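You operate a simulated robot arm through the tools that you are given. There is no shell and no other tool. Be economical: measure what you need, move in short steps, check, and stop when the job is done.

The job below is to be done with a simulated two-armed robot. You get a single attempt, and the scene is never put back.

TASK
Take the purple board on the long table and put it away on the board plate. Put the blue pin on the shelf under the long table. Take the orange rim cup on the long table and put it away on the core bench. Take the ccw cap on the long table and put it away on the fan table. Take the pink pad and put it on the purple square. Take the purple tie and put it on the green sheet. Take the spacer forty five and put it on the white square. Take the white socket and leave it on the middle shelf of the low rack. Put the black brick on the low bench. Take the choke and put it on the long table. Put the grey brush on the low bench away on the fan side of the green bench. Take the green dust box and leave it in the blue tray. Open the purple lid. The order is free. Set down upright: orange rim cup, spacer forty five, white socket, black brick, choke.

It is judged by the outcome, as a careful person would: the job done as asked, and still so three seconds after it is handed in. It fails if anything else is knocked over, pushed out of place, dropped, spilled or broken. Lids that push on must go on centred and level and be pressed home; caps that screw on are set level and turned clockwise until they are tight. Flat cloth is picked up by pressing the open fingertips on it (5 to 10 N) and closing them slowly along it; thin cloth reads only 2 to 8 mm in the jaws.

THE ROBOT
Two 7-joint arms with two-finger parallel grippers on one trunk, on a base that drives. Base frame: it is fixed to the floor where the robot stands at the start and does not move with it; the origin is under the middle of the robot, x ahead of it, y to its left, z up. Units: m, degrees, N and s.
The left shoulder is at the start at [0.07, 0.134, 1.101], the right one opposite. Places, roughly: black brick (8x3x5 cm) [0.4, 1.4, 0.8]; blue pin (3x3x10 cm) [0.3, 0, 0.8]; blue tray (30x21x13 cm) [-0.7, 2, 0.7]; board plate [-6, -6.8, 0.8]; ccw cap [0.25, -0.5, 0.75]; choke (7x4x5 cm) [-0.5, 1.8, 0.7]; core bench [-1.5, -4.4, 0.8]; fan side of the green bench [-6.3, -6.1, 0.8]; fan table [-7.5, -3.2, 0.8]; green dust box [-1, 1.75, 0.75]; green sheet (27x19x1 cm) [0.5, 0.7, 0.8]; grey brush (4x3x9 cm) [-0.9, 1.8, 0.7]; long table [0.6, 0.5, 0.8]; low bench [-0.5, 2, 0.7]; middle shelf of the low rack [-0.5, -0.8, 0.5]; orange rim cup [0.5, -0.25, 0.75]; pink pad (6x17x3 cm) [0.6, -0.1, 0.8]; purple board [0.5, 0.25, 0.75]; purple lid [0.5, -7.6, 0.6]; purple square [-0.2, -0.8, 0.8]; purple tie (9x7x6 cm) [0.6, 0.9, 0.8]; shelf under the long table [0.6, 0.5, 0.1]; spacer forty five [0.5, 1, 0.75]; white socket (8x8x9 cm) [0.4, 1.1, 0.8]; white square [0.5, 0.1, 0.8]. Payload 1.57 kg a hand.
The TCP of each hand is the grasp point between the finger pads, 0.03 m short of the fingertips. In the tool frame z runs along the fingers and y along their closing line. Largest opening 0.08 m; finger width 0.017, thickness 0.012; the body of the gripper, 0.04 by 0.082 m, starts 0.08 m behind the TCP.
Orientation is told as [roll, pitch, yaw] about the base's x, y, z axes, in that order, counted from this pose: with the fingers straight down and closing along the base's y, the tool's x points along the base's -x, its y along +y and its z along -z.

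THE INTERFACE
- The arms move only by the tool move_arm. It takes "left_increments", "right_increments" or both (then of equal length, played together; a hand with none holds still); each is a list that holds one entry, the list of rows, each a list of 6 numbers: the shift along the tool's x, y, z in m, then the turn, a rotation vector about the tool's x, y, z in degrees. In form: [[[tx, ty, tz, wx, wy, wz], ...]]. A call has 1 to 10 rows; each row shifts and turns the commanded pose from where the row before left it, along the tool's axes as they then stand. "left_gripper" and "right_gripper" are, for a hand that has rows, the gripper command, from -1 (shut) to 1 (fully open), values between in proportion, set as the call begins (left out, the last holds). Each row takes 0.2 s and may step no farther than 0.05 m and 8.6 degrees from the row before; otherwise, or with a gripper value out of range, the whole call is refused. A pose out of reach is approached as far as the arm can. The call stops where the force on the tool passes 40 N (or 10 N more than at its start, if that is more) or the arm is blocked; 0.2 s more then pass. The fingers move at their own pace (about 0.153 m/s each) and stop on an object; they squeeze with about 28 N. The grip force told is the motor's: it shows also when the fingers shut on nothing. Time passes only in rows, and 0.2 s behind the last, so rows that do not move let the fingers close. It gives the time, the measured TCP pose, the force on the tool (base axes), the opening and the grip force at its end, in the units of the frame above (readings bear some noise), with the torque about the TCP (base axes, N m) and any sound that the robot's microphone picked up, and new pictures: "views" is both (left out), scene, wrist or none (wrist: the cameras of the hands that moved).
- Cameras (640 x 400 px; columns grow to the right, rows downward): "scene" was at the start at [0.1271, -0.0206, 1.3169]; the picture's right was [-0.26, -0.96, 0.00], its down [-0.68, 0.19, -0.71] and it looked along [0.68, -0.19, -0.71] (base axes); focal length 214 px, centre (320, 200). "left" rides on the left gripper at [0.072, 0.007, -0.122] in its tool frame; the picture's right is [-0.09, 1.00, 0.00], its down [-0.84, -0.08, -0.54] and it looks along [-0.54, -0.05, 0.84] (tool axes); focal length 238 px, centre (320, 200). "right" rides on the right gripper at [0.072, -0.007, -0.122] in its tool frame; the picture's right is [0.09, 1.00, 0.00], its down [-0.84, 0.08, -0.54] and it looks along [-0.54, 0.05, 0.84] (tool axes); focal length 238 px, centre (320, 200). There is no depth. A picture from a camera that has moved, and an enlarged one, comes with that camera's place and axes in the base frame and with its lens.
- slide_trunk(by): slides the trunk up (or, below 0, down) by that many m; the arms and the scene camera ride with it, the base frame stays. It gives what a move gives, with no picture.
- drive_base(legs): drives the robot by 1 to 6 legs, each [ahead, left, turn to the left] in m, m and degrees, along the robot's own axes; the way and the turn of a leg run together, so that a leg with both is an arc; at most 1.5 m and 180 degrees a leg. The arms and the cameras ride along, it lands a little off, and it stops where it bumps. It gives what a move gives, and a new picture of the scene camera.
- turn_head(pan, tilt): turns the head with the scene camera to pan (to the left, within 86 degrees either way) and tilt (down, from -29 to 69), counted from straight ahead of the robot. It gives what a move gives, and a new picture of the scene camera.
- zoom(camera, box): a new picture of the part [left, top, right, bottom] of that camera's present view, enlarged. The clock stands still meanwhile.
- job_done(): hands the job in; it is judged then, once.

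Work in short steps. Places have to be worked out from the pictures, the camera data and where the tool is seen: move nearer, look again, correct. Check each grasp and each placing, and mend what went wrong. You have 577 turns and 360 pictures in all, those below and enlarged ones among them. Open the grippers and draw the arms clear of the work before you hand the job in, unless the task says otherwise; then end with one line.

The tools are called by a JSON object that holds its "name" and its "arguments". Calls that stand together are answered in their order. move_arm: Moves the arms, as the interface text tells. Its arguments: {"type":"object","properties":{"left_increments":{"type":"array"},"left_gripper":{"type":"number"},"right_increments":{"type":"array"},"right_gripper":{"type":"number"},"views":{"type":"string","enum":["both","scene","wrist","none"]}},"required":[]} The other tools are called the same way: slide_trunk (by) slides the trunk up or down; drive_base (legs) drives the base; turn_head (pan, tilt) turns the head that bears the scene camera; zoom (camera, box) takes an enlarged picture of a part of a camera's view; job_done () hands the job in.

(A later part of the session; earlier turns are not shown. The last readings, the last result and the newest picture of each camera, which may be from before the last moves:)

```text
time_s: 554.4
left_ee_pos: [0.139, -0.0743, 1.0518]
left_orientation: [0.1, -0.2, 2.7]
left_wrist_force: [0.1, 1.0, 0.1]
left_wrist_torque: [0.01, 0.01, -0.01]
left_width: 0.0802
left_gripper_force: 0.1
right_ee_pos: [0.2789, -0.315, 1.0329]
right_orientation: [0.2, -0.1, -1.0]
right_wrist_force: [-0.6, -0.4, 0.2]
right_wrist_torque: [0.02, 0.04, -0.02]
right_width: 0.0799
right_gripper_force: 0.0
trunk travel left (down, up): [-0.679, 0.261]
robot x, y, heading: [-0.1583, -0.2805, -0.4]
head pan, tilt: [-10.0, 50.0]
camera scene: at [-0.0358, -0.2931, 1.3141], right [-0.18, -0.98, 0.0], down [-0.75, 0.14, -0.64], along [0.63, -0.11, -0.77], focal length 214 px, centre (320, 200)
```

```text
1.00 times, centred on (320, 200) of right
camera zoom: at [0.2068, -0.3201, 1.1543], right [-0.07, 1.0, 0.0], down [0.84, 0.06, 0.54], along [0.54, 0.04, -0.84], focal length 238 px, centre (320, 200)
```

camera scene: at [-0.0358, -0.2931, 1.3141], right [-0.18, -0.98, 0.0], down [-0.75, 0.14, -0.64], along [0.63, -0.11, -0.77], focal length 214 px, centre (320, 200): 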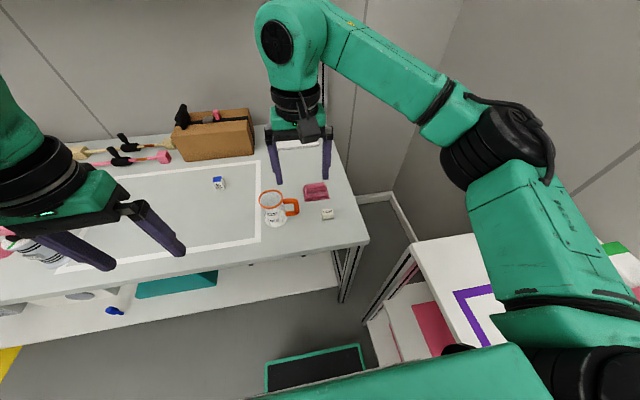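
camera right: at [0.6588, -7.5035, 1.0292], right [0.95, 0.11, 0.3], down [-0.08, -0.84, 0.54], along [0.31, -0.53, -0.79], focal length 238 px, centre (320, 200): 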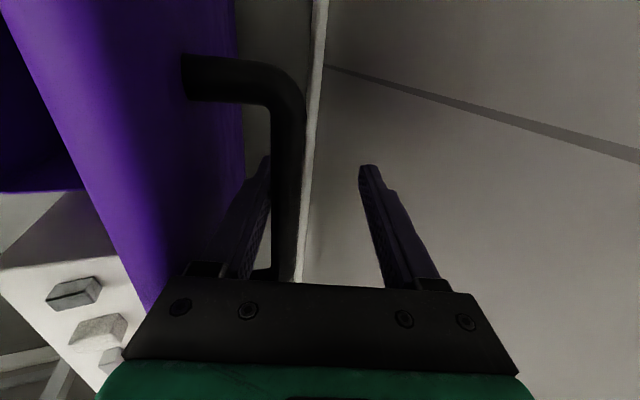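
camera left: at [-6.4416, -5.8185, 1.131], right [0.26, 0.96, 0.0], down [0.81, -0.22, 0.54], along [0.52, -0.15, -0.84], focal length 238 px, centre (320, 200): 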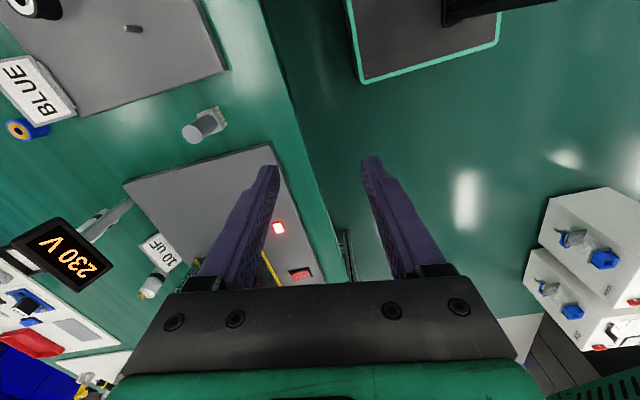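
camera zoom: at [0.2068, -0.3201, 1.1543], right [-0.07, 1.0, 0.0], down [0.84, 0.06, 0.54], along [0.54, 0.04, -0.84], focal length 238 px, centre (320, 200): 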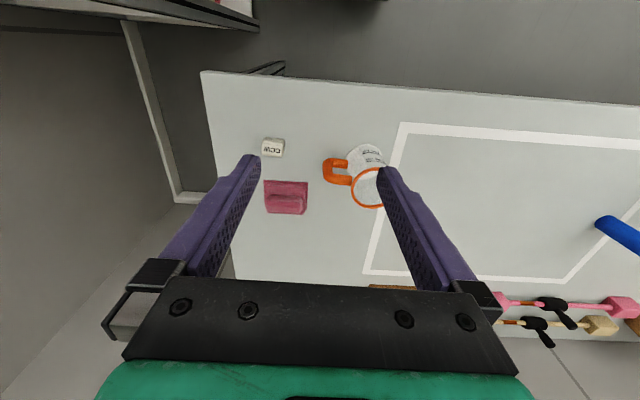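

Cap at (0.354, -0.392). Move the right hand above it.

{"name": "move_arm", "arguments": {"right_increments": [[[-0.03, -0.03, 0, 0, 0, 0], [-0.03, -0.03, 0, 0, 0, 0], [-0.015, -0.016, 0.04, 0, 0, 0], [0, 0, 0.045, 0, 0, 0], [0, 0, 0.045, 0, 0, 0], [0, 0, 0.04, 0, 0, 0], [0, 0, 0, 0, 0, 0]]], "right_gripper": 0.6, "views": "wrist"}}

```text
time_s: 556.0
left_ee_pos: [0.1389, -0.0745, 1.0508]
left_orientation: [0.0, -0.2, 2.7]
left_wrist_force: [0.1, -0.4, 0.3]
left_wrist_torque: [0.01, -0.03, 0.04]
left_width: 0.0799
left_gripper_force: 0.0
right_ee_pos: [0.3541, -0.3916, 0.8618]
right_orientation: [0.1, -0.2, -1.0]
right_wrist_force: [-0.3, 0.3, -0.3]
right_wrist_torque: [0.01, 0.03, -0.02]
right_width: 0.0641
right_gripper_force: 0.0
trunk travel left (down, up): [-0.679, 0.261]
robot x, y, heading: [-0.1602, -0.2814, -0.3]
head pan, tilt: [-10.0, 50.0]
camera right: at [0.2811, -0.3962, 0.9841], right [-0.07, 1.0, 0.0], down [0.84, 0.06, 0.54], along [0.54, 0.04, -0.84], focal length 238 px, centre (320, 200)
```

right: 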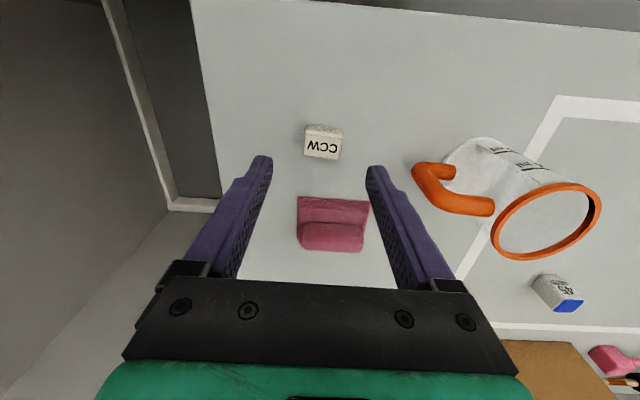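

Centred. Lower, close, lift.

{"name": "move_arm", "arguments": {"right_increments": [[[0, 0.004, 0.04, 0, 0, 0], [0, 0, 0.035, 0, 0, 0], [0, 0, 0, 0, 0, 0]]], "views": "none"}}

{"name": "move_arm", "arguments": {"right_increments": [[[0, 0, 0, 0, 0, 0], [0, 0, 0, 0, 0, 0], [0, 0, 0, 0, 0, 0]]], "right_gripper": -1, "views": "none"}}

{"name": "move_arm", "arguments": {"right_increments": [[[0, 0, -0.03, 0, 0, 0], [0, 0, -0.045, 0, 0, 0], [0, 0, -0.045, 0, 0, 0], [0, 0, -0.045, 0, 0, 0], [0.04, -0.02, -0.02, 0, 0, 0], [0.03, -0.02, 0, 0, 0, 0]]], "views": "wrist"}}

```text
time_s: 556.8
left_ee_pos: [0.1389, -0.0751, 1.0519]
left_orientation: [0.1, -0.2, 2.8]
left_wrist_force: [-0.3, 0.6, -0.4]
left_wrist_torque: [0.02, -0.01, -0.04]
left_width: 0.0801
left_gripper_force: 0.0
right_ee_pos: [0.3529, -0.3876, 0.7876]
right_orientation: [0.2, -0.1, -0.9]
right_wrist_force: [0.1, 0.9, -0.2]
right_wrist_torque: [0.0, -0.02, -0.01]
right_width: 0.0639
right_gripper_force: 0.1
trunk travel left (down, up): [-0.679, 0.261]
robot x, y, heading: [-0.1625, -0.2815, -0.5]
head pan, tilt: [-10.0, 50.0]
```

```text
time_s: 557.6
left_ee_pos: [0.1391, -0.0744, 1.0522]
left_orientation: [0.0, -0.1, 2.7]
left_wrist_force: [0.0, -0.7, -0.8]
left_wrist_torque: [0.02, -0.01, 0.0]
left_width: 0.0799
left_gripper_force: 0.0
right_ee_pos: [0.3525, -0.3883, 0.7884]
right_orientation: [0.1, 0.0, -1.0]
right_wrist_force: [0.0, 0.5, 0.6]
right_wrist_torque: [0.02, 0.05, 0.0]
right_width: 0.0349
right_gripper_force: 28.4
trunk travel left (down, up): [-0.679, 0.261]
robot x, y, heading: [-0.1608, -0.2815, -0.2]
head pan, tilt: [-10.0, 50.0]
```

```text
time_s: 559.0
left_ee_pos: [0.1394, -0.0756, 1.0523]
left_orientation: [0.1, -0.3, 2.7]
left_wrist_force: [-0.1, 0.4, -0.1]
left_wrist_torque: [0.02, 0.01, 0.02]
left_width: 0.0796
left_gripper_force: 0.1
right_ee_pos: [0.2794, -0.4278, 0.9738]
right_orientation: [0.2, -0.1, -1.0]
right_wrist_force: [0.2, -0.1, -0.5]
right_wrist_torque: [0.01, 0.0, 0.01]
right_width: 0.0348
right_gripper_force: 28.0
trunk travel left (down, up): [-0.679, 0.261]
robot x, y, heading: [-0.1563, -0.2804, -0.5]
head pan, tilt: [-10.0, 50.0]
camera right: at [0.2084, -0.4329, 1.0952], right [-0.07, 1.0, 0.0], down [0.84, 0.06, 0.54], along [0.54, 0.04, -0.84], focal length 238 px, centre (320, 200)
```

right: 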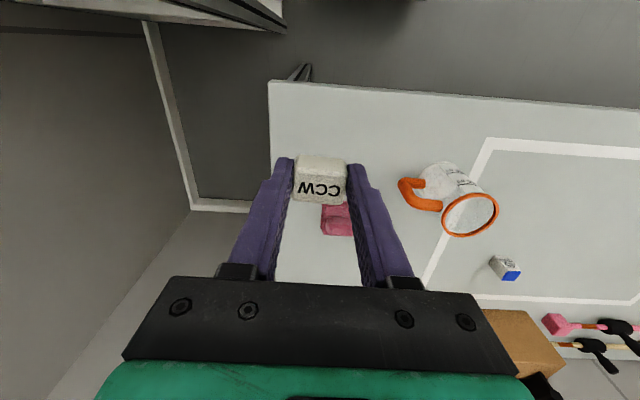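

Cap held. For the cup I'll pinch its wall on the +y side (handle is on -y) with the left hand. Move above.

{"name": "move_arm", "arguments": {"left_increments": [[[0, 0, 0, 0, 0, 2.7], [-0.038, -0.0195, 0, 0, 0, 0], [-0.038, -0.0195, 0, 0, 0, 0], [-0.038, -0.0195, 0, 0, 0, 0], [-0.038, -0.0195, 0.02, 0, 0, 0], [-0.038, -0.0195, 0.02, 0, 0, 0], [-0.038, -0.0195, 0.02, 0, 0, 0], [0, 0, 0.03, 0, 0, 0], [0, 0, 0, 0, 0, 0]]], "left_gripper": 0.5, "views": "wrist"}}

```text
time_s: 561.0
left_ee_pos: [0.3672, -0.1915, 0.9613]
left_orientation: [0.0, -0.2, 0.0]
left_wrist_force: [-0.2, -0.7, 0.0]
left_wrist_torque: [0.0, -0.01, 0.02]
left_width: 0.0599
left_gripper_force: 0.2
right_ee_pos: [0.2818, -0.4269, 0.9729]
right_orientation: [0.3, -0.1, -1.0]
right_wrist_force: [0.4, 0.0, -0.8]
right_wrist_torque: [-0.01, -0.01, -0.01]
right_width: 0.0345
right_gripper_force: 28.3
trunk travel left (down, up): [-0.679, 0.261]
robot x, y, heading: [-0.1592, -0.2808, -0.4]
head pan, tilt: [-10.0, 50.0]
camera left: at [0.2956, -0.186, 1.083], right [0.09, 1.0, 0.0], down [0.83, -0.08, 0.55], along [0.54, -0.05, -0.84], focal length 238 px, centre (320, 200)
```

left: 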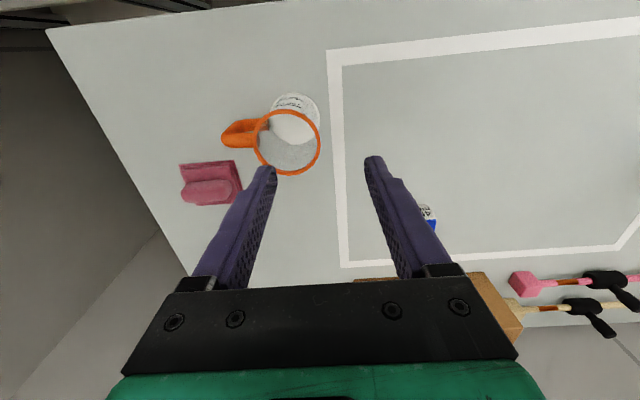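

Cup centre (0.370, -0.225), radius 32 mm. Wall is centred under the fingers. Lower to just above the rim and check.

{"name": "move_arm", "arguments": {"left_increments": [[[-0.003, -0.002, 0.035, 0, 0, 0], [0, 0, 0.03, 0, 0, 0], [0, 0, 0, 0, 0, 0]]], "views": "wrist"}}

```text
time_s: 561.8
left_ee_pos: [0.3717, -0.1937, 0.8971]
left_orientation: [0.2, -0.2, 0.0]
left_wrist_force: [0.5, 0.5, 0.4]
left_wrist_torque: [0.02, 0.03, 0.0]
left_width: 0.0602
left_gripper_force: 0.0
right_ee_pos: [0.2822, -0.428, 0.9727]
right_orientation: [0.2, -0.1, -1.0]
right_wrist_force: [-0.9, 0.1, -0.8]
right_wrist_torque: [0.02, -0.01, -0.02]
right_width: 0.0347
right_gripper_force: 28.1
trunk travel left (down, up): [-0.679, 0.261]
robot x, y, heading: [-0.1574, -0.2793, -0.4]
head pan, tilt: [-10.0, 50.0]
camera left: at [0.2983, -0.1875, 1.0177], right [0.09, 1.0, 0.0], down [0.83, -0.08, 0.55], along [0.54, -0.05, -0.84], focal length 238 px, centre (320, 200)
```

left: 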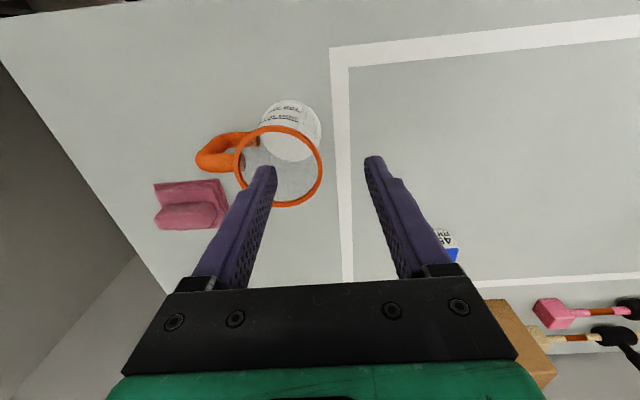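

Inner finger is inside the rim. Lower 5 cm and close.

{"name": "move_arm", "arguments": {"left_increments": [[[0, 0, 0.025, 0, 0, 0], [0, 0, 0.025, 0, 0, 0], [0, 0, 0, 0, 0, 0]]], "views": "wrist"}}

{"name": "move_arm", "arguments": {"left_increments": [[[0, 0, 0, 0, 0, 0], [0, 0, 0, 0, 0, 0], [0, 0, 0, 0, 0, 0], [0, 0, 0, 0, 0, 0]]], "left_gripper": -1, "views": "wrist"}}

```text
time_s: 562.3
left_ee_pos: [0.3715, -0.1962, 0.8791]
left_orientation: [-0.5, -1.2, -0.3]
left_wrist_force: [-4.4, -0.3, 14.4]
left_wrist_torque: [-0.44, 0.23, -0.15]
left_width: 0.0598
left_gripper_force: 0.0
right_ee_pos: [0.2782, -0.4273, 0.974]
right_orientation: [0.1, -0.2, -1.0]
right_wrist_force: [0.2, 0.0, -0.9]
right_wrist_torque: [0.0, 0.01, 0.03]
right_width: 0.0345
right_gripper_force: 27.8
trunk travel left (down, up): [-0.679, 0.261]
robot x, y, heading: [-0.1596, -0.281, -0.3]
head pan, tilt: [-10.0, 50.0]
stopped in row 2 (left hand): the force on the tool passed its limit (the readings are from after the stop); the commanded pose is now the measured one
camera left: at [0.2968, -0.1879, 0.9993], right [0.1, 1.0, -0.01], down [0.82, -0.08, 0.56], along [0.56, -0.06, -0.83], focal length 238 px, centre (320, 200)
```

left: 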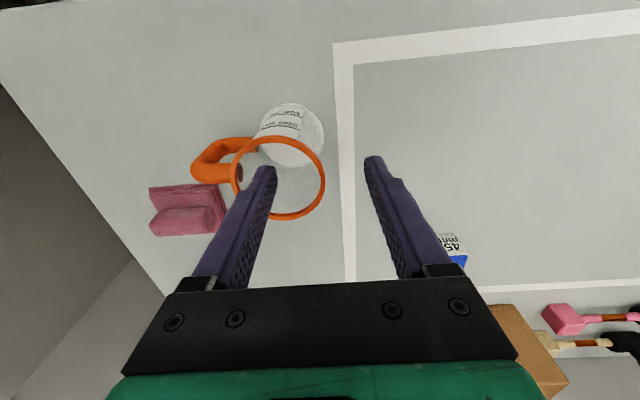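

```text
time_s: 563.3
left_ee_pos: [0.3752, -0.1987, 0.8835]
left_orientation: [-0.9, -1.9, -0.4]
left_wrist_force: [-2.8, -5.6, 24.2]
left_wrist_torque: [-0.41, 0.2, -0.03]
left_width: 0.0001
left_gripper_force: 21.2
right_ee_pos: [0.2799, -0.4294, 0.9728]
right_orientation: [0.2, -0.3, -1.0]
right_wrist_force: [0.6, -0.4, -0.5]
right_wrist_torque: [0.02, 0.02, -0.01]
right_width: 0.0345
right_gripper_force: 28.2
trunk travel left (down, up): [-0.679, 0.261]
robot x, y, heading: [-0.1591, -0.2805, -0.1]
head pan, tilt: [-10.0, 50.0]
stopped in row 4 (left hand): the force on the tool passed its limit (the readings are from after the stop); the commanded pose is now the measured one
camera left: at [0.2982, -0.1899, 1.0021], right [0.1, 1.0, -0.01], down [0.82, -0.07, 0.57], along [0.57, -0.07, -0.82], focal length 238 px, centre (320, 200)
```

left: 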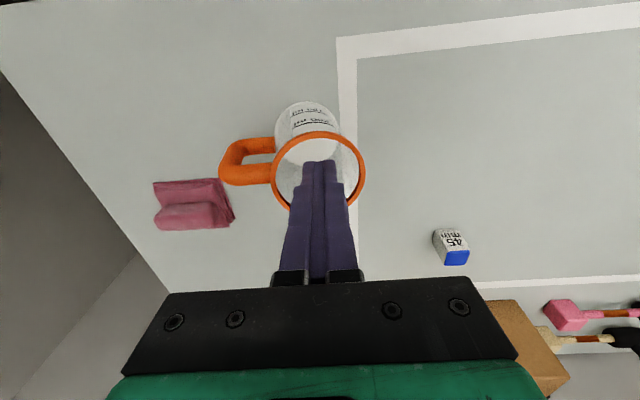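

The cup's top is solid to the fingers, so pinching won't work (cup still upright). Lift, and turn the hand +90° to grip its body across x.

{"name": "move_arm", "arguments": {"left_increments": [[[0, 0, -0.02, -0.9, 1.9, 0], [0, 0, -0.04, 0, 0, 0], [0, 0, -0.04, 0, 0, -8.5], [0, 0, 0, 0, 0, -8.5], [0, 0, 0, 0, 0, -8.5], [0, 0, 0, 0, 0, -8.5], [0, 0, 0, 0, 0, -8.5], [0, 0, 0, 0, 0, -8.5], [0, 0, 0, 0, 0, -8.5], [0, 0, 0, 0, 0, -8.5]]], "left_gripper": 1, "views": "none"}}

{"name": "move_arm", "arguments": {"left_increments": [[[0, 0, 0, 0, 0, -8], [0, 0, 0, 0, 0, -8], [0, 0, 0, 0, 0, -6], [0, 0, 0, 0, 0, 0]]], "views": "wrist"}}

```text
time_s: 565.5
left_ee_pos: [0.3748, -0.1952, 0.979]
left_orientation: [0.7, -0.1, 68.0]
left_wrist_force: [-0.4, -0.8, 0.2]
left_wrist_torque: [-0.02, 0.04, 0.01]
left_width: 0.0801
left_gripper_force: 0.0
right_ee_pos: [0.282, -0.4265, 0.973]
right_orientation: [0.0, -0.1, -1.0]
right_wrist_force: [0.3, -0.9, 0.2]
right_wrist_torque: [-0.01, -0.03, 0.0]
right_width: 0.0346
right_gripper_force: 28.1
trunk travel left (down, up): [-0.679, 0.261]
robot x, y, heading: [-0.1589, -0.281, -0.5]
head pan, tilt: [-10.0, 50.0]
```

```text
time_s: 566.5
left_ee_pos: [0.3747, -0.1954, 0.9793]
left_orientation: [0.6, -0.4, 89.9]
left_wrist_force: [0.1, 0.9, 0.2]
left_wrist_torque: [0.02, 0.02, -0.02]
left_width: 0.0799
left_gripper_force: 0.1
right_ee_pos: [0.2812, -0.4279, 0.9721]
right_orientation: [0.0, -0.1, -0.9]
right_wrist_force: [0.6, -0.5, -1.0]
right_wrist_torque: [-0.01, 0.02, -0.02]
right_width: 0.0346
right_gripper_force: 28.5
trunk travel left (down, up): [-0.679, 0.261]
robot x, y, heading: [-0.1622, -0.2816, -0.5]
head pan, tilt: [-10.0, 50.0]
camera left: at [0.3687, -0.2689, 1.1], right [-1.0, 0.09, 0.01], down [0.08, 0.83, 0.55], along [0.04, 0.55, -0.84], focal length 238 px, centre (320, 200)
```

left: 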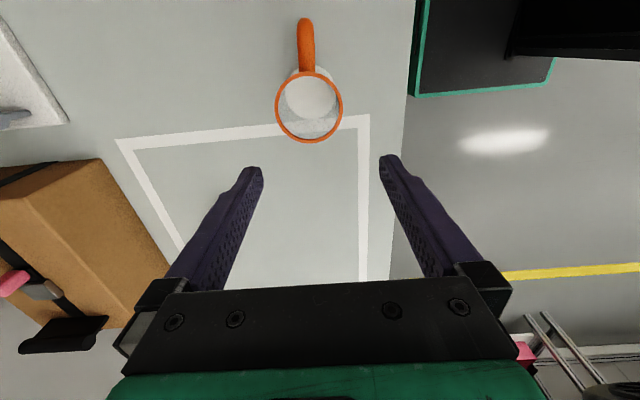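

Cup centre (0.382, -0.213), diameter 65 mm, handle to -y. Align and lower to just above the rim.

{"name": "move_arm", "arguments": {"left_increments": [[[0.018, -0.007, 0.03, 0.5, 0, 0], [0, 0, 0.037, 0, 0, 0], [0, 0, 0, 0, 0, 0]]], "views": "wrist"}}

```text
time_s: 567.3
left_ee_pos: [0.3817, -0.2132, 0.9124]
left_orientation: [0.0, -0.4, 89.9]
left_wrist_force: [-1.4, -0.4, -0.3]
left_wrist_torque: [-0.02, 0.01, 0.0]
left_width: 0.0801
left_gripper_force: 0.0
right_ee_pos: [0.2795, -0.4279, 0.9735]
right_orientation: [0.2, -0.1, -1.0]
right_wrist_force: [-0.8, -0.2, -0.7]
right_wrist_torque: [-0.01, 0.0, -0.01]
right_width: 0.0346
right_gripper_force: 28.1
trunk travel left (down, up): [-0.679, 0.261]
robot x, y, heading: [-0.1597, -0.2808, -0.2]
head pan, tilt: [-10.0, 50.0]
camera left: at [0.3738, -0.2861, 1.0322], right [-1.0, 0.1, 0.0], down [0.08, 0.83, 0.55], along [0.05, 0.54, -0.84], focal length 238 px, centre (320, 200)
```

left: 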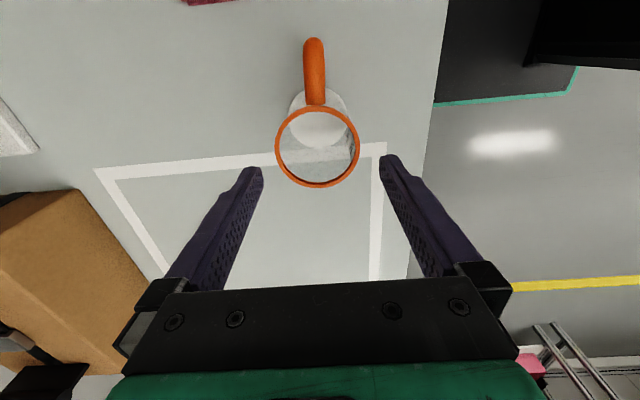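

Well centred. Lower around the cup, then close.

{"name": "move_arm", "arguments": {"left_increments": [[[0.004, 0, 0.02, 0, 0, 0], [0, 0, 0.03, 0, 0, 0], [0, 0, 0.03, 0, 0, 0], [0, 0, 0.02, 0, 0, 0], [0, 0, 0, 0, 0, 0]]], "views": "wrist"}}

{"name": "move_arm", "arguments": {"left_increments": [[[0, 0, 0, 0, 0, 0], [0, 0, 0, 0, 0, 0], [0, 0, 0, 0, 0, 0]]], "left_gripper": -1, "views": "none"}}

```text
time_s: 568.5
left_ee_pos: [0.3811, -0.2167, 0.8122]
left_orientation: [0.2, -0.4, 89.7]
left_wrist_force: [0.0, 0.6, -0.4]
left_wrist_torque: [0.01, -0.01, 0.01]
left_width: 0.0799
left_gripper_force: 0.0
right_ee_pos: [0.2819, -0.4267, 0.9729]
right_orientation: [0.1, -0.1, -1.0]
right_wrist_force: [0.2, 0.3, -0.5]
right_wrist_torque: [-0.01, -0.01, 0.02]
right_width: 0.0344
right_gripper_force: 27.9
trunk travel left (down, up): [-0.679, 0.261]
robot x, y, heading: [-0.1575, -0.2792, -0.3]
head pan, tilt: [-10.0, 50.0]
camera left: at [0.3741, -0.2899, 0.9325], right [-1.0, 0.1, 0.0], down [0.08, 0.83, 0.55], along [0.05, 0.55, -0.84], focal length 238 px, centre (320, 200)
```

left: 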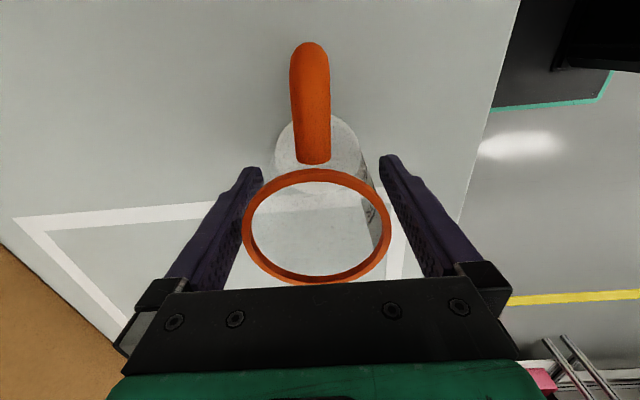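

```text
time_s: 569.3
left_ee_pos: [0.3809, -0.2184, 0.8124]
left_orientation: [0.2, -0.4, 89.8]
left_wrist_force: [-0.3, -0.3, 0.6]
left_wrist_torque: [-0.03, -0.02, 0.0]
left_width: 0.0652
left_gripper_force: 28.1
right_ee_pos: [0.2812, -0.4273, 0.9722]
right_orientation: [0.2, -0.1, -1.0]
right_wrist_force: [-0.6, 0.7, -0.8]
right_wrist_torque: [0.0, 0.02, -0.01]
right_width: 0.0345
right_gripper_force: 28.9
trunk travel left (down, up): [-0.679, 0.261]
robot x, y, heading: [-0.1606, -0.2783, -0.4]
head pan, tilt: [-10.0, 50.0]
```

Cup gripped (65 mm). Lift and look.

{"name": "move_arm", "arguments": {"left_increments": [[[0, 0, -0.03, 0, 0, 0], [0, 0, -0.04, 0, 0, 0], [0, 0, -0.04, 0, 0, 0], [0, 0, -0.04, 0, 0, 0], [-0.03, 0, -0.03, 0, 0, 0], [-0.04, 0.02, 0, 0, 0, 0], [0, 0, 0, 0, 0, 0]]], "views": "both"}}

```text
time_s: 570.9
left_ee_pos: [0.362, -0.1492, 0.9926]
left_orientation: [0.1, -0.5, 89.7]
left_wrist_force: [0.3, 0.8, -1.6]
left_wrist_torque: [-0.02, 0.03, 0.01]
left_width: 0.0651
left_gripper_force: 28.0
right_ee_pos: [0.2814, -0.4276, 0.9724]
right_orientation: [0.3, -0.2, -1.0]
right_wrist_force: [-0.2, 0.0, 0.2]
right_wrist_torque: [0.02, 0.01, 0.01]
right_width: 0.0346
right_gripper_force: 28.4
trunk travel left (down, up): [-0.679, 0.261]
robot x, y, heading: [-0.163, -0.2776, -0.2]
head pan, tilt: [-10.0, 50.0]
camera scene: at [-0.035, -0.2949, 1.3139], right [-0.18, -0.98, 0.0], down [-0.75, 0.14, -0.64], along [0.63, -0.11, -0.77], focal length 214 px, centre (320, 200)
camera left: at [0.3547, -0.2221, 1.1134], right [-1.0, 0.1, 0.0], down [0.08, 0.83, 0.55], along [0.05, 0.55, -0.84], focal length 238 px, centre (320, 200)
```

scene: 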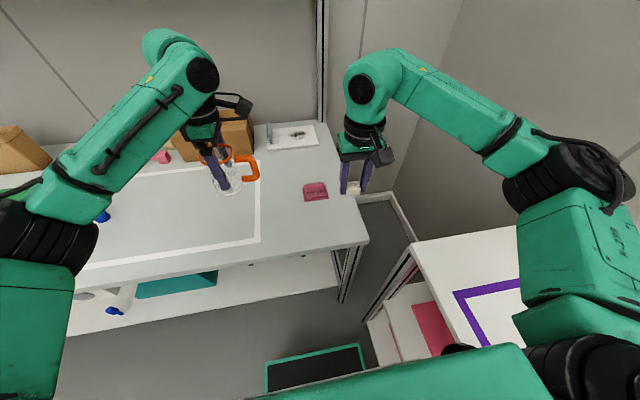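
left: 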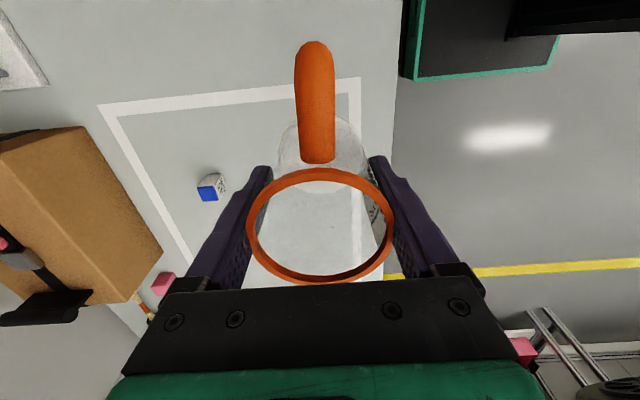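

Both held. Drive round the rack to the core bench.

{"name": "drive_base", "arguments": {"legs": [[-0.75, 0.75, 0], [0, 0, -135], [1.5, 0, 0], [0, 0, 45], [1.5, -0.15, 0], [1.2, -0.15, 0]]}}

{"name": "turn_head", "arguments": {"pan": 45, "tilt": 20}}

```text
refused: leg 5 is longer than a leg can be; nothing moved
```

```text
time_s: 572.2
left_ee_pos: [0.3621, -0.147, 0.9929]
left_orientation: [0.1, -0.3, 89.8]
left_wrist_force: [-0.2, 0.4, -1.0]
left_wrist_torque: [0.02, 0.01, -0.03]
left_width: 0.0649
left_gripper_force: 28.3
right_ee_pos: [0.2802, -0.427, 0.9728]
right_orientation: [0.2, 0.0, -1.0]
right_wrist_force: [0.6, -0.4, -0.1]
right_wrist_torque: [-0.04, -0.01, -0.04]
right_width: 0.0344
right_gripper_force: 28.2
trunk travel left (down, up): [-0.679, 0.261]
robot x, y, heading: [-0.159, -0.2833, -0.2]
head pan, tilt: [45.0, 20.0]
camera scene: at [-0.0449, -0.2139, 1.3596], right [0.7, -0.71, 0.0], down [-0.24, -0.24, -0.94], along [0.67, 0.66, -0.34], focal length 214 px, centre (320, 200)
```

scene: 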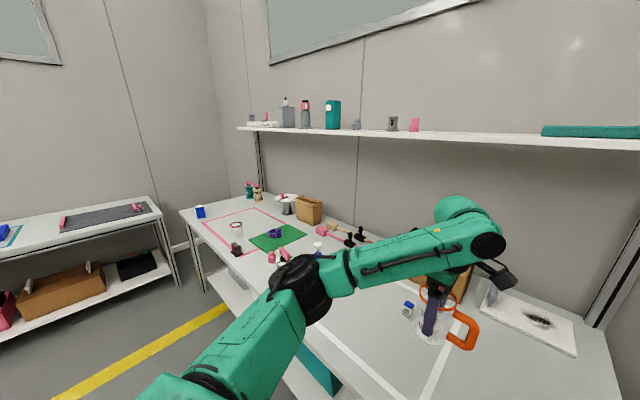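

{"name": "drive_base", "arguments": {"legs": [[-0.75, 0.75, 0], [0, 0, -135], [1.5, 0, 0], [0, 0, 45], [1.45, -0.15, 0], [1.2, -0.15, 0]]}}

{"name": "turn_head", "arguments": {"pan": 45, "tilt": 20}}

```text
time_s: 604.9
left_ee_pos: [-2.1205, -3.7683, 0.9923]
left_orientation: [0.1, -0.3, -0.1]
left_wrist_force: [0.1, 0.2, -1.6]
left_wrist_torque: [0.01, -0.01, -0.01]
left_width: 0.0649
left_gripper_force: 27.6
right_ee_pos: [-2.4016, -3.689, 0.9719]
right_orientation: [0.1, -0.1, -91.0]
right_wrist_force: [1.1, -0.4, -0.4]
right_wrist_torque: [0.01, 0.0, 0.01]
right_width: 0.0347
right_gripper_force: 27.9
trunk travel left (down, up): [-0.679, 0.261]
robot x, y, heading: [-2.2531, -3.2457, -90.2]
head pan, tilt: [45.0, 20.0]
camera scene: at [-2.1904, -3.3633, 1.3596], right [-0.71, -0.7, 0.0], down [-0.24, 0.24, -0.94], along [0.66, -0.67, -0.34], focal length 214 px, centre (320, 200)
```

scene: 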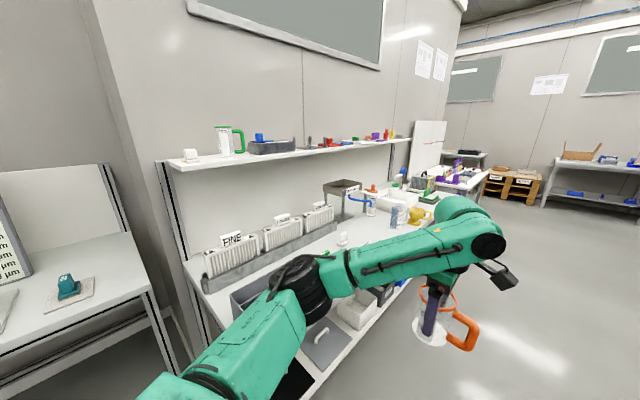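

```text
time_s: 605.5
left_ee_pos: [-2.1217, -3.7699, 0.993]
left_orientation: [0.1, -0.3, -0.1]
left_wrist_force: [0.2, 0.4, -0.7]
left_wrist_torque: [-0.03, 0.0, -0.04]
left_width: 0.0652
left_gripper_force: 27.8
right_ee_pos: [-2.4008, -3.6891, 0.9721]
right_orientation: [0.1, -0.1, -91.0]
right_wrist_force: [-0.7, 0.5, -0.9]
right_wrist_torque: [-0.02, 0.01, -0.02]
right_width: 0.0344
right_gripper_force: 27.8
trunk travel left (down, up): [-0.679, 0.261]
robot x, y, heading: [-2.2563, -3.2466, -90.3]
head pan, tilt: [45.0, 20.0]
camera scene: at [-2.1904, -3.3635, 1.3596], right [-0.71, -0.7, 0.0], down [-0.24, 0.24, -0.94], along [0.66, -0.67, -0.34], focal length 214 px, centre (320, 200)
```

scene: 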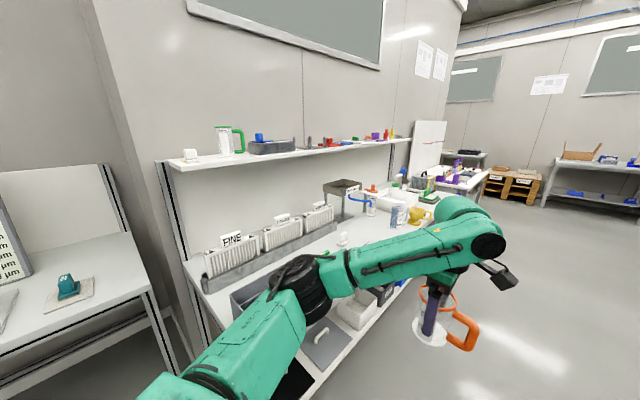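

This bench, centred near (-1.5, -4.4), should be the core bench. Go alongside it and face it.

{"name": "drive_base", "arguments": {"legs": [[1.1, -0.15, 0], [0, 0, 90]]}}

{"name": "turn_head", "arguments": {"pan": 0, "tilt": 30}}

```text
time_s: 615.0
left_ee_pos: [-1.8879, -4.2138, 0.9929]
left_orientation: [0.1, -0.4, 89.8]
left_wrist_force: [0.4, 0.7, -0.7]
left_wrist_torque: [0.02, -0.03, 0.01]
left_width: 0.065
left_gripper_force: 27.9
right_ee_pos: [-1.9687, -4.493, 0.9714]
right_orientation: [0.1, -0.1, -1.0]
right_wrist_force: [2.2, -0.1, 0.2]
right_wrist_torque: [-0.01, 0.02, -0.02]
right_width: 0.0347
right_gripper_force: 28.0
trunk travel left (down, up): [-0.679, 0.261]
robot x, y, heading: [-2.4068, -4.3475, -0.4]
head pan, tilt: [45.0, 20.0]
camera scene: at [-2.295, -4.2799, 1.3596], right [0.7, -0.71, 0.0], down [-0.24, -0.24, -0.94], along [0.67, 0.66, -0.34], focal length 214 px, centre (320, 200)
```

scene: 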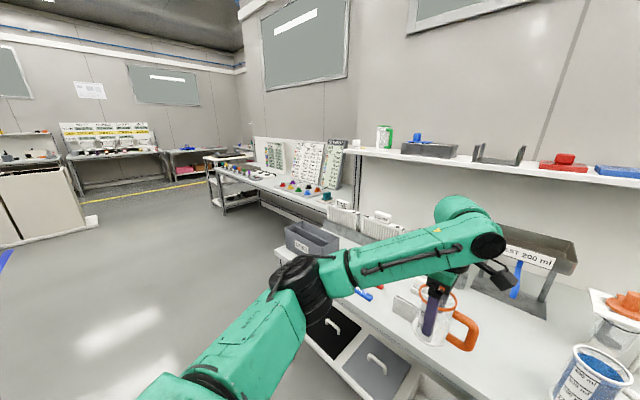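

```text
time_s: 616.1
left_ee_pos: [-1.8885, -4.2139, 0.9925]
left_orientation: [0.2, -0.4, 89.8]
left_wrist_force: [-0.5, 0.0, 0.4]
left_wrist_torque: [0.0, -0.02, 0.0]
left_width: 0.065
left_gripper_force: 27.5
right_ee_pos: [-1.969, -4.4934, 0.9722]
right_orientation: [0.1, -0.1, -1.0]
right_wrist_force: [0.0, -0.4, -0.6]
right_wrist_torque: [-0.01, 0.04, 0.02]
right_width: 0.0344
right_gripper_force: 28.3
trunk travel left (down, up): [-0.679, 0.261]
robot x, y, heading: [-2.4126, -4.3429, -0.1]
head pan, tilt: [0.0, 30.0]
camera scene: at [-2.2707, -4.3457, 1.3436], right [0.0, -1.0, 0.0], down [-0.5, 0.0, -0.87], along [0.87, 0.0, -0.5], focal length 214 px, centre (320, 200)
```

scene: 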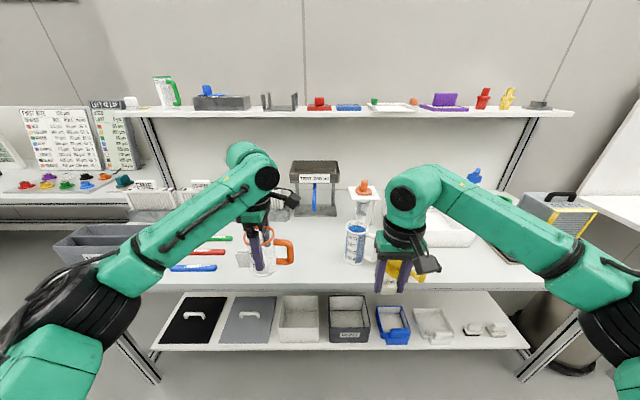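

Free spot near (-1.72, -4.24). Raise the right hand a little, drive 0.2 ahead and check from the left wrist camera.

{"name": "move_arm", "arguments": {"right_increments": [[[0, 0, -0.04, 0, 0, 0], [0, 0, -0.03, 0, 0, 0]]], "views": "none"}}

{"name": "drive_base", "arguments": {"legs": [[0.2, 0, 0]]}}

{"name": "zoom", "arguments": {"camera": "left", "box": [0, 0, 640, 400]}}

```text
time_s: 616.7
left_ee_pos: [-1.8878, -4.2122, 0.9931]
left_orientation: [0.1, -0.4, 89.9]
left_wrist_force: [0.4, -0.7, -1.0]
left_wrist_torque: [0.0, -0.04, -0.04]
left_width: 0.0653
left_gripper_force: 27.8
right_ee_pos: [-1.9706, -4.493, 1.0428]
right_orientation: [0.0, 0.0, -1.0]
right_wrist_force: [-0.6, -0.4, 0.2]
right_wrist_torque: [0.01, -0.01, -0.01]
right_width: 0.0345
right_gripper_force: 28.0
trunk travel left (down, up): [-0.679, 0.261]
robot x, y, heading: [-2.4126, -4.3452, -0.5]
head pan, tilt: [0.0, 30.0]
```

```text
time_s: 618.3
left_ee_pos: [-1.6918, -4.2156, 0.9926]
left_orientation: [0.0, -0.3, 89.7]
left_wrist_force: [0.2, -0.6, -1.1]
left_wrist_torque: [0.0, -0.01, 0.03]
left_width: 0.0651
left_gripper_force: 28.0
right_ee_pos: [-1.7726, -4.4945, 1.0433]
right_orientation: [0.1, -0.1, -1.0]
right_wrist_force: [0.1, -0.6, 0.1]
right_wrist_torque: [-0.02, 0.03, -0.01]
right_width: 0.0345
right_gripper_force: 28.7
trunk travel left (down, up): [-0.679, 0.261]
robot x, y, heading: [-2.212, -4.3495, -0.5]
head pan, tilt: [0.0, 30.0]
camera scene: at [-2.0737, -4.3472, 1.3437], right [-0.01, -1.0, 0.0], down [-0.5, 0.0, -0.87], along [0.87, -0.01, -0.5], focal length 214 px, centre (320, 200)
```

scene: 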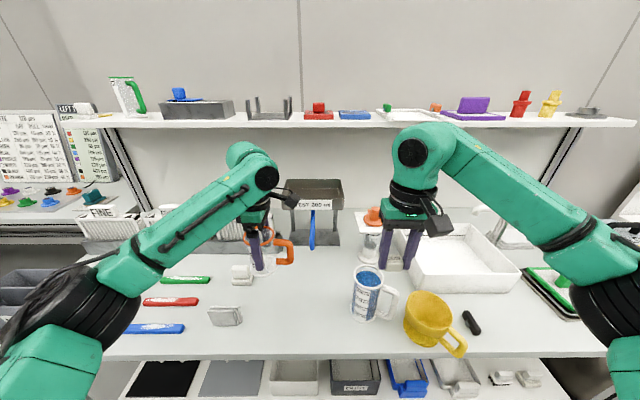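

```text
1.00 times, centred on (320, 200) of left
camera zoom: at [-1.6982, -4.2887, 1.1139], right [-1.0, 0.1, 0.0], down [0.08, 0.83, 0.55], along [0.05, 0.55, -0.84], focal length 238 px, centre (320, 200)
```

zoom: 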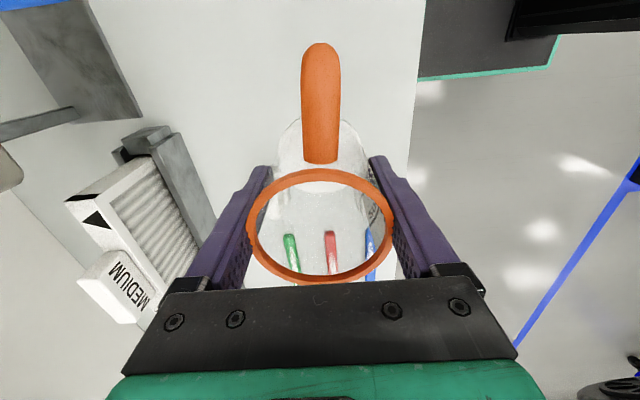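

Spot (-1.70, -4.25) lies free between the small grey items and the blue-filled cup. Lower there.

{"name": "move_arm", "arguments": {"left_increments": [[[0.034, 0.008, 0, 0, 0, 0], [0, 0, 0.04, 0, 0, 0], [0, 0, 0.03, 0, 0, 0], [0, 0, 0.02, 0, 0, 0], [0, 0, 0.01, 0, 0, 0], [0, 0, 0.008, 0, 0, 0], [0, 0, 0, 0, 0, 0]]], "views": "both"}}

```text
time_s: 619.9
left_ee_pos: [-1.6974, -4.2493, 0.8848]
left_orientation: [0.2, -0.4, 89.7]
left_wrist_force: [0.8, -0.1, -1.3]
left_wrist_torque: [-0.01, -0.01, 0.03]
left_width: 0.0651
left_gripper_force: 28.0
right_ee_pos: [-1.7721, -4.4947, 1.0425]
right_orientation: [0.2, -0.1, -1.1]
right_wrist_force: [-0.1, 0.2, -0.4]
right_wrist_torque: [0.01, -0.04, 0.03]
right_width: 0.0346
right_gripper_force: 27.7
trunk travel left (down, up): [-0.679, 0.261]
robot x, y, heading: [-2.2154, -4.351, -0.4]
head pan, tilt: [0.0, 30.0]
camera scene: at [-2.0729, -4.3472, 1.3435], right [-0.01, -1.0, 0.0], down [-0.5, 0.0, -0.87], along [0.87, -0.01, -0.5], focal length 214 px, centre (320, 200)
camera left: at [-1.706, -4.3223, 1.0053], right [-1.0, 0.1, 0.0], down [0.08, 0.83, 0.55], along [0.05, 0.55, -0.84], focal length 238 px, centre (320, 200)
```

scene: 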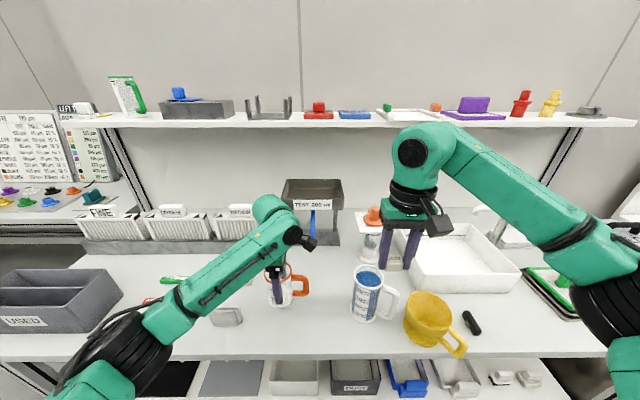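
left: 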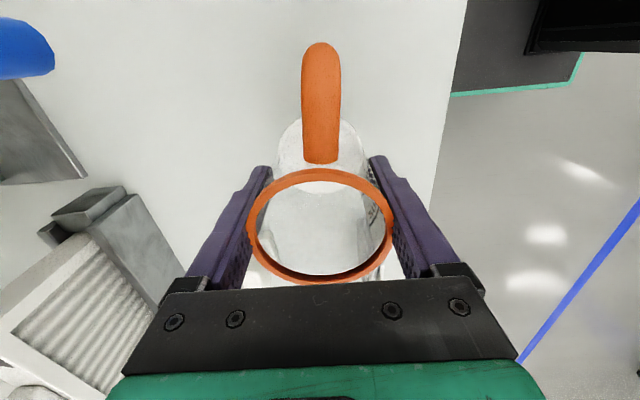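

{"name": "move_arm", "arguments": {"left_increments": [[[0, 0, 0.008, 0, 0, 0], [0, 0, 0.008, 0, 0, 0], [0, 0, 0.006, 0, 0, 0], [0, 0, 0.005, 0, 0, 0], [0, 0, 0.004, 0, 0, 0], [0, 0, 0.004, 0, 0, 0], [0, 0, 0.004, 0, 0, 0], [0, 0, 0.004, 0, 0, 0], [0, 0, 0, 0, 0, 0]]], "views": "none"}}

```text
time_s: 621.9
left_ee_pos: [-1.6974, -4.2488, 0.8437]
left_orientation: [0.0, -0.4, 89.7]
left_wrist_force: [0.9, -0.5, 4.2]
left_wrist_torque: [0.02, -0.06, 0.02]
left_width: 0.0652
left_gripper_force: 27.8
right_ee_pos: [-1.7721, -4.4947, 1.0423]
right_orientation: [0.1, -0.2, -1.2]
right_wrist_force: [0.8, -0.4, 0.4]
right_wrist_torque: [-0.03, -0.01, 0.0]
right_width: 0.0349
right_gripper_force: 28.3
trunk travel left (down, up): [-0.679, 0.261]
robot x, y, heading: [-2.2131, -4.3486, -0.4]
head pan, tilt: [0.0, 30.0]
```

Touching (bench z ≈ 0.783). Open fully and lift straight up.

{"name": "move_arm", "arguments": {"left_increments": [[[0, 0, 0, 0, 0, 0], [0, 0, 0, 0, 0, 0], [0, 0, 0, 0, 0, 0]]], "left_gripper": 1, "views": "none"}}

{"name": "move_arm", "arguments": {"left_increments": [[[0, 0, -0.03, 0, 0, 0], [0, 0, -0.03, 0, 0, 0], [0, 0, -0.04, 0, 0, 0], [0, 0, -0.04, 0, 0, 0], [0, 0, -0.04, 0, 0, 0], [0, 0, 0, 0, 0, 0]]], "views": "both"}}

```text
time_s: 622.7
left_ee_pos: [-1.6986, -4.2493, 0.841]
left_orientation: [0.1, -0.4, 89.7]
left_wrist_force: [0.1, -0.4, 0.6]
left_wrist_torque: [-0.01, 0.02, 0.0]
left_width: 0.0799
left_gripper_force: 0.0
right_ee_pos: [-1.7717, -4.4958, 1.0421]
right_orientation: [0.2, -0.1, -1.1]
right_wrist_force: [0.5, 0.6, 0.4]
right_wrist_torque: [0.01, 0.0, 0.02]
right_width: 0.0347
right_gripper_force: 28.0
trunk travel left (down, up): [-0.679, 0.261]
robot x, y, heading: [-2.211, -4.346, -0.3]
head pan, tilt: [0.0, 30.0]
```

```text
time_s: 624.1
left_ee_pos: [-1.6974, -4.2496, 1.0219]
left_orientation: [0.0, -0.4, 89.7]
left_wrist_force: [0.5, -0.3, -0.2]
left_wrist_torque: [0.01, 0.0, -0.03]
left_width: 0.0802
left_gripper_force: 0.0
right_ee_pos: [-1.7724, -4.4948, 1.0423]
right_orientation: [0.2, 0.0, -1.1]
right_wrist_force: [1.5, -0.1, -0.2]
right_wrist_torque: [-0.05, 0.04, 0.0]
right_width: 0.0348
right_gripper_force: 28.4
trunk travel left (down, up): [-0.679, 0.261]
robot x, y, heading: [-2.2154, -4.347, -0.3]
head pan, tilt: [0.0, 30.0]
camera scene: at [-2.0725, -4.3471, 1.3435], right [-0.01, -1.0, 0.0], down [-0.5, 0.0, -0.87], along [0.87, -0.01, -0.5], focal length 214 px, centre (320, 200)
camera left: at [-1.7044, -4.3227, 1.1427], right [-1.0, 0.1, 0.0], down [0.08, 0.83, 0.55], along [0.05, 0.55, -0.84], focal length 238 px, centre (320, 200)
```

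scene: 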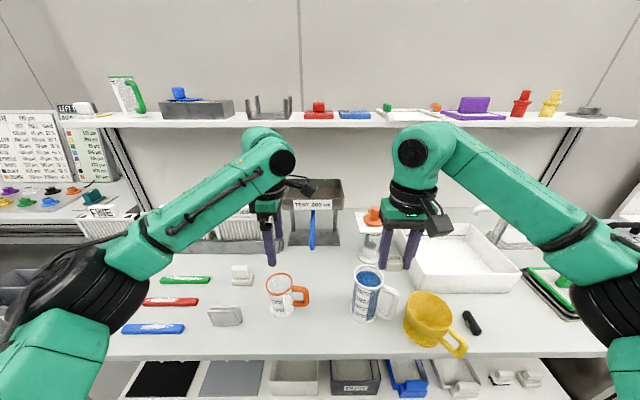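
left: 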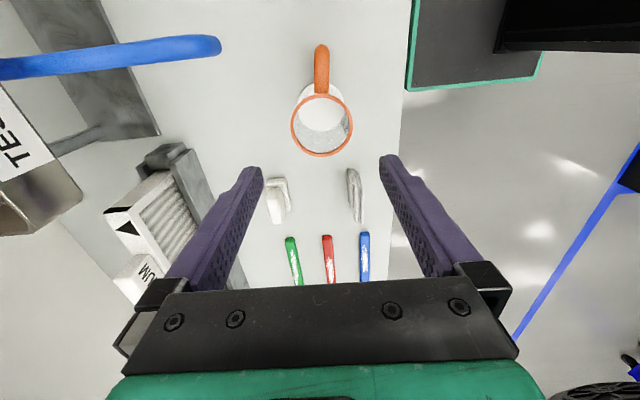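

Cup stands on the core bench. Now take the cap to the fan table near (-7.5, -3.2).

{"name": "drive_base", "arguments": {"legs": [[-0.4, 0, 0], [0, 0, -90], [1.05, 0, 0], [0, 0, -90], [1.5, 0, 0], [1.5, 0, 0]]}}

{"name": "turn_head", "arguments": {"pan": -35, "tilt": 12}}

```text
time_s: 653.3
left_ee_pos: [-6.132, -5.4491, 1.0209]
left_orientation: [0.1, -0.4, -90.7]
left_wrist_force: [0.1, 0.2, -0.2]
left_wrist_torque: [0.0, 0.0, -0.01]
left_width: 0.0799
left_gripper_force: 0.1
right_ee_pos: [-6.0559, -5.2051, 1.0428]
right_orientation: [0.2, -0.1, 178.4]
right_wrist_force: [1.1, 0.4, -0.1]
right_wrist_torque: [-0.01, 0.01, 0.0]
right_width: 0.0346
right_gripper_force: 27.5
trunk travel left (down, up): [-0.679, 0.261]
robot x, y, heading: [-5.6149, -5.3564, 179.2]
head pan, tilt: [0.0, 30.0]
camera scene: at [-5.7588, -5.3537, 1.3436], right [0.02, 1.0, 0.0], down [0.5, -0.01, -0.87], along [-0.87, 0.01, -0.5], focal length 214 px, centre (320, 200)
```

scene: 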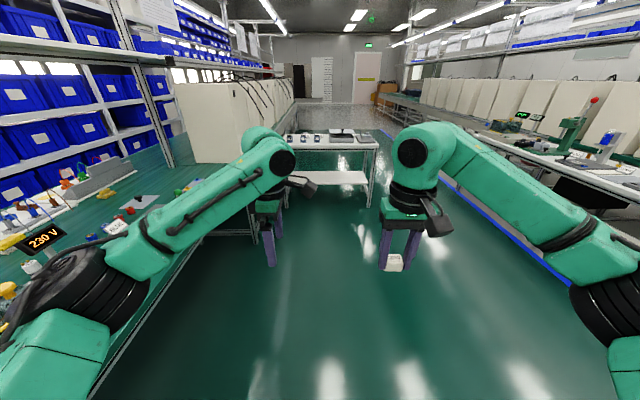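

```text
time_s: 654.4
left_ee_pos: [-6.133, -5.4489, 1.0218]
left_orientation: [0.1, -0.4, -90.8]
left_wrist_force: [0.1, 0.8, -0.4]
left_wrist_torque: [0.02, 0.01, -0.01]
left_width: 0.0799
left_gripper_force: 0.0
right_ee_pos: [-6.0561, -5.2042, 1.0418]
right_orientation: [0.1, -0.1, 178.5]
right_wrist_force: [0.5, 0.0, 0.8]
right_wrist_torque: [-0.02, 0.04, 0.01]
right_width: 0.0347
right_gripper_force: 28.1
trunk travel left (down, up): [-0.679, 0.261]
robot x, y, heading: [-5.6172, -5.3557, 179.2]
head pan, tilt: [-35.0, 12.0]
camera scene: at [-5.7441, -5.3006, 1.3726], right [0.59, 0.81, 0.0], down [0.17, -0.12, -0.98], along [-0.79, 0.57, -0.21], focal length 214 px, centre (320, 200)
```

scene: 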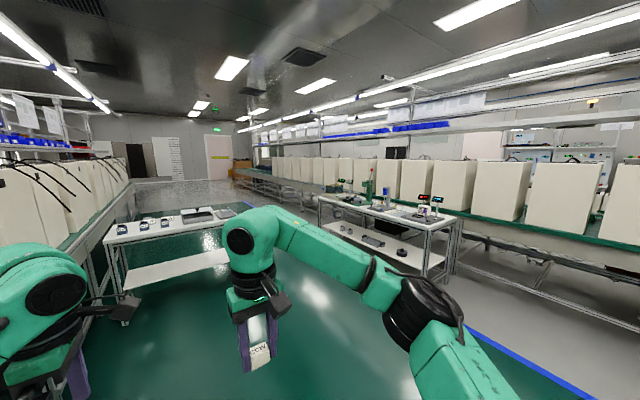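

{"name": "zoom", "arguments": {"camera": "scene", "box": [300, 160, 480, 290]}}

{"name": "zoom", "arguments": {"camera": "scene", "box": [80, 180, 270, 320]}}

```text
3.08 times, centred on (390, 225) of scene
camera zoom: at [-5.7441, -5.3006, 1.3726], right [0.59, 0.81, 0.0], down [0.17, -0.12, -0.98], along [-0.79, 0.57, -0.21], focal length 660 px, centre (105, 123)
```

zoom: 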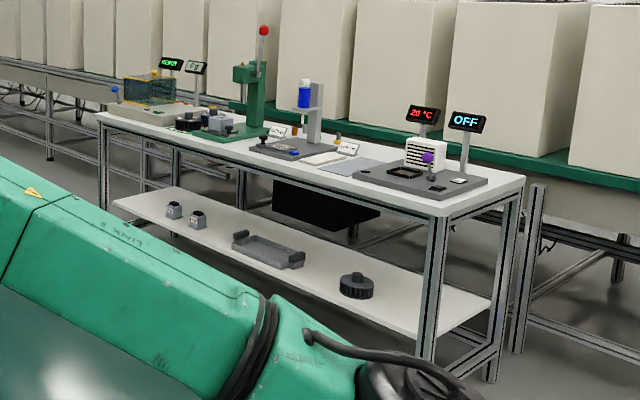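

```text
2.86 times, centred on (175, 250) of scene
camera zoom: at [-5.7441, -5.3006, 1.3726], right [0.59, 0.81, 0.0], down [0.17, -0.12, -0.98], along [-0.79, 0.57, -0.21], focal length 613 px, centre (734, 57)
```

zoom: 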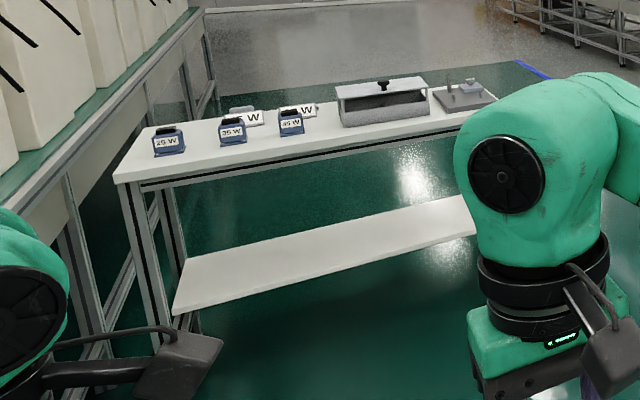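

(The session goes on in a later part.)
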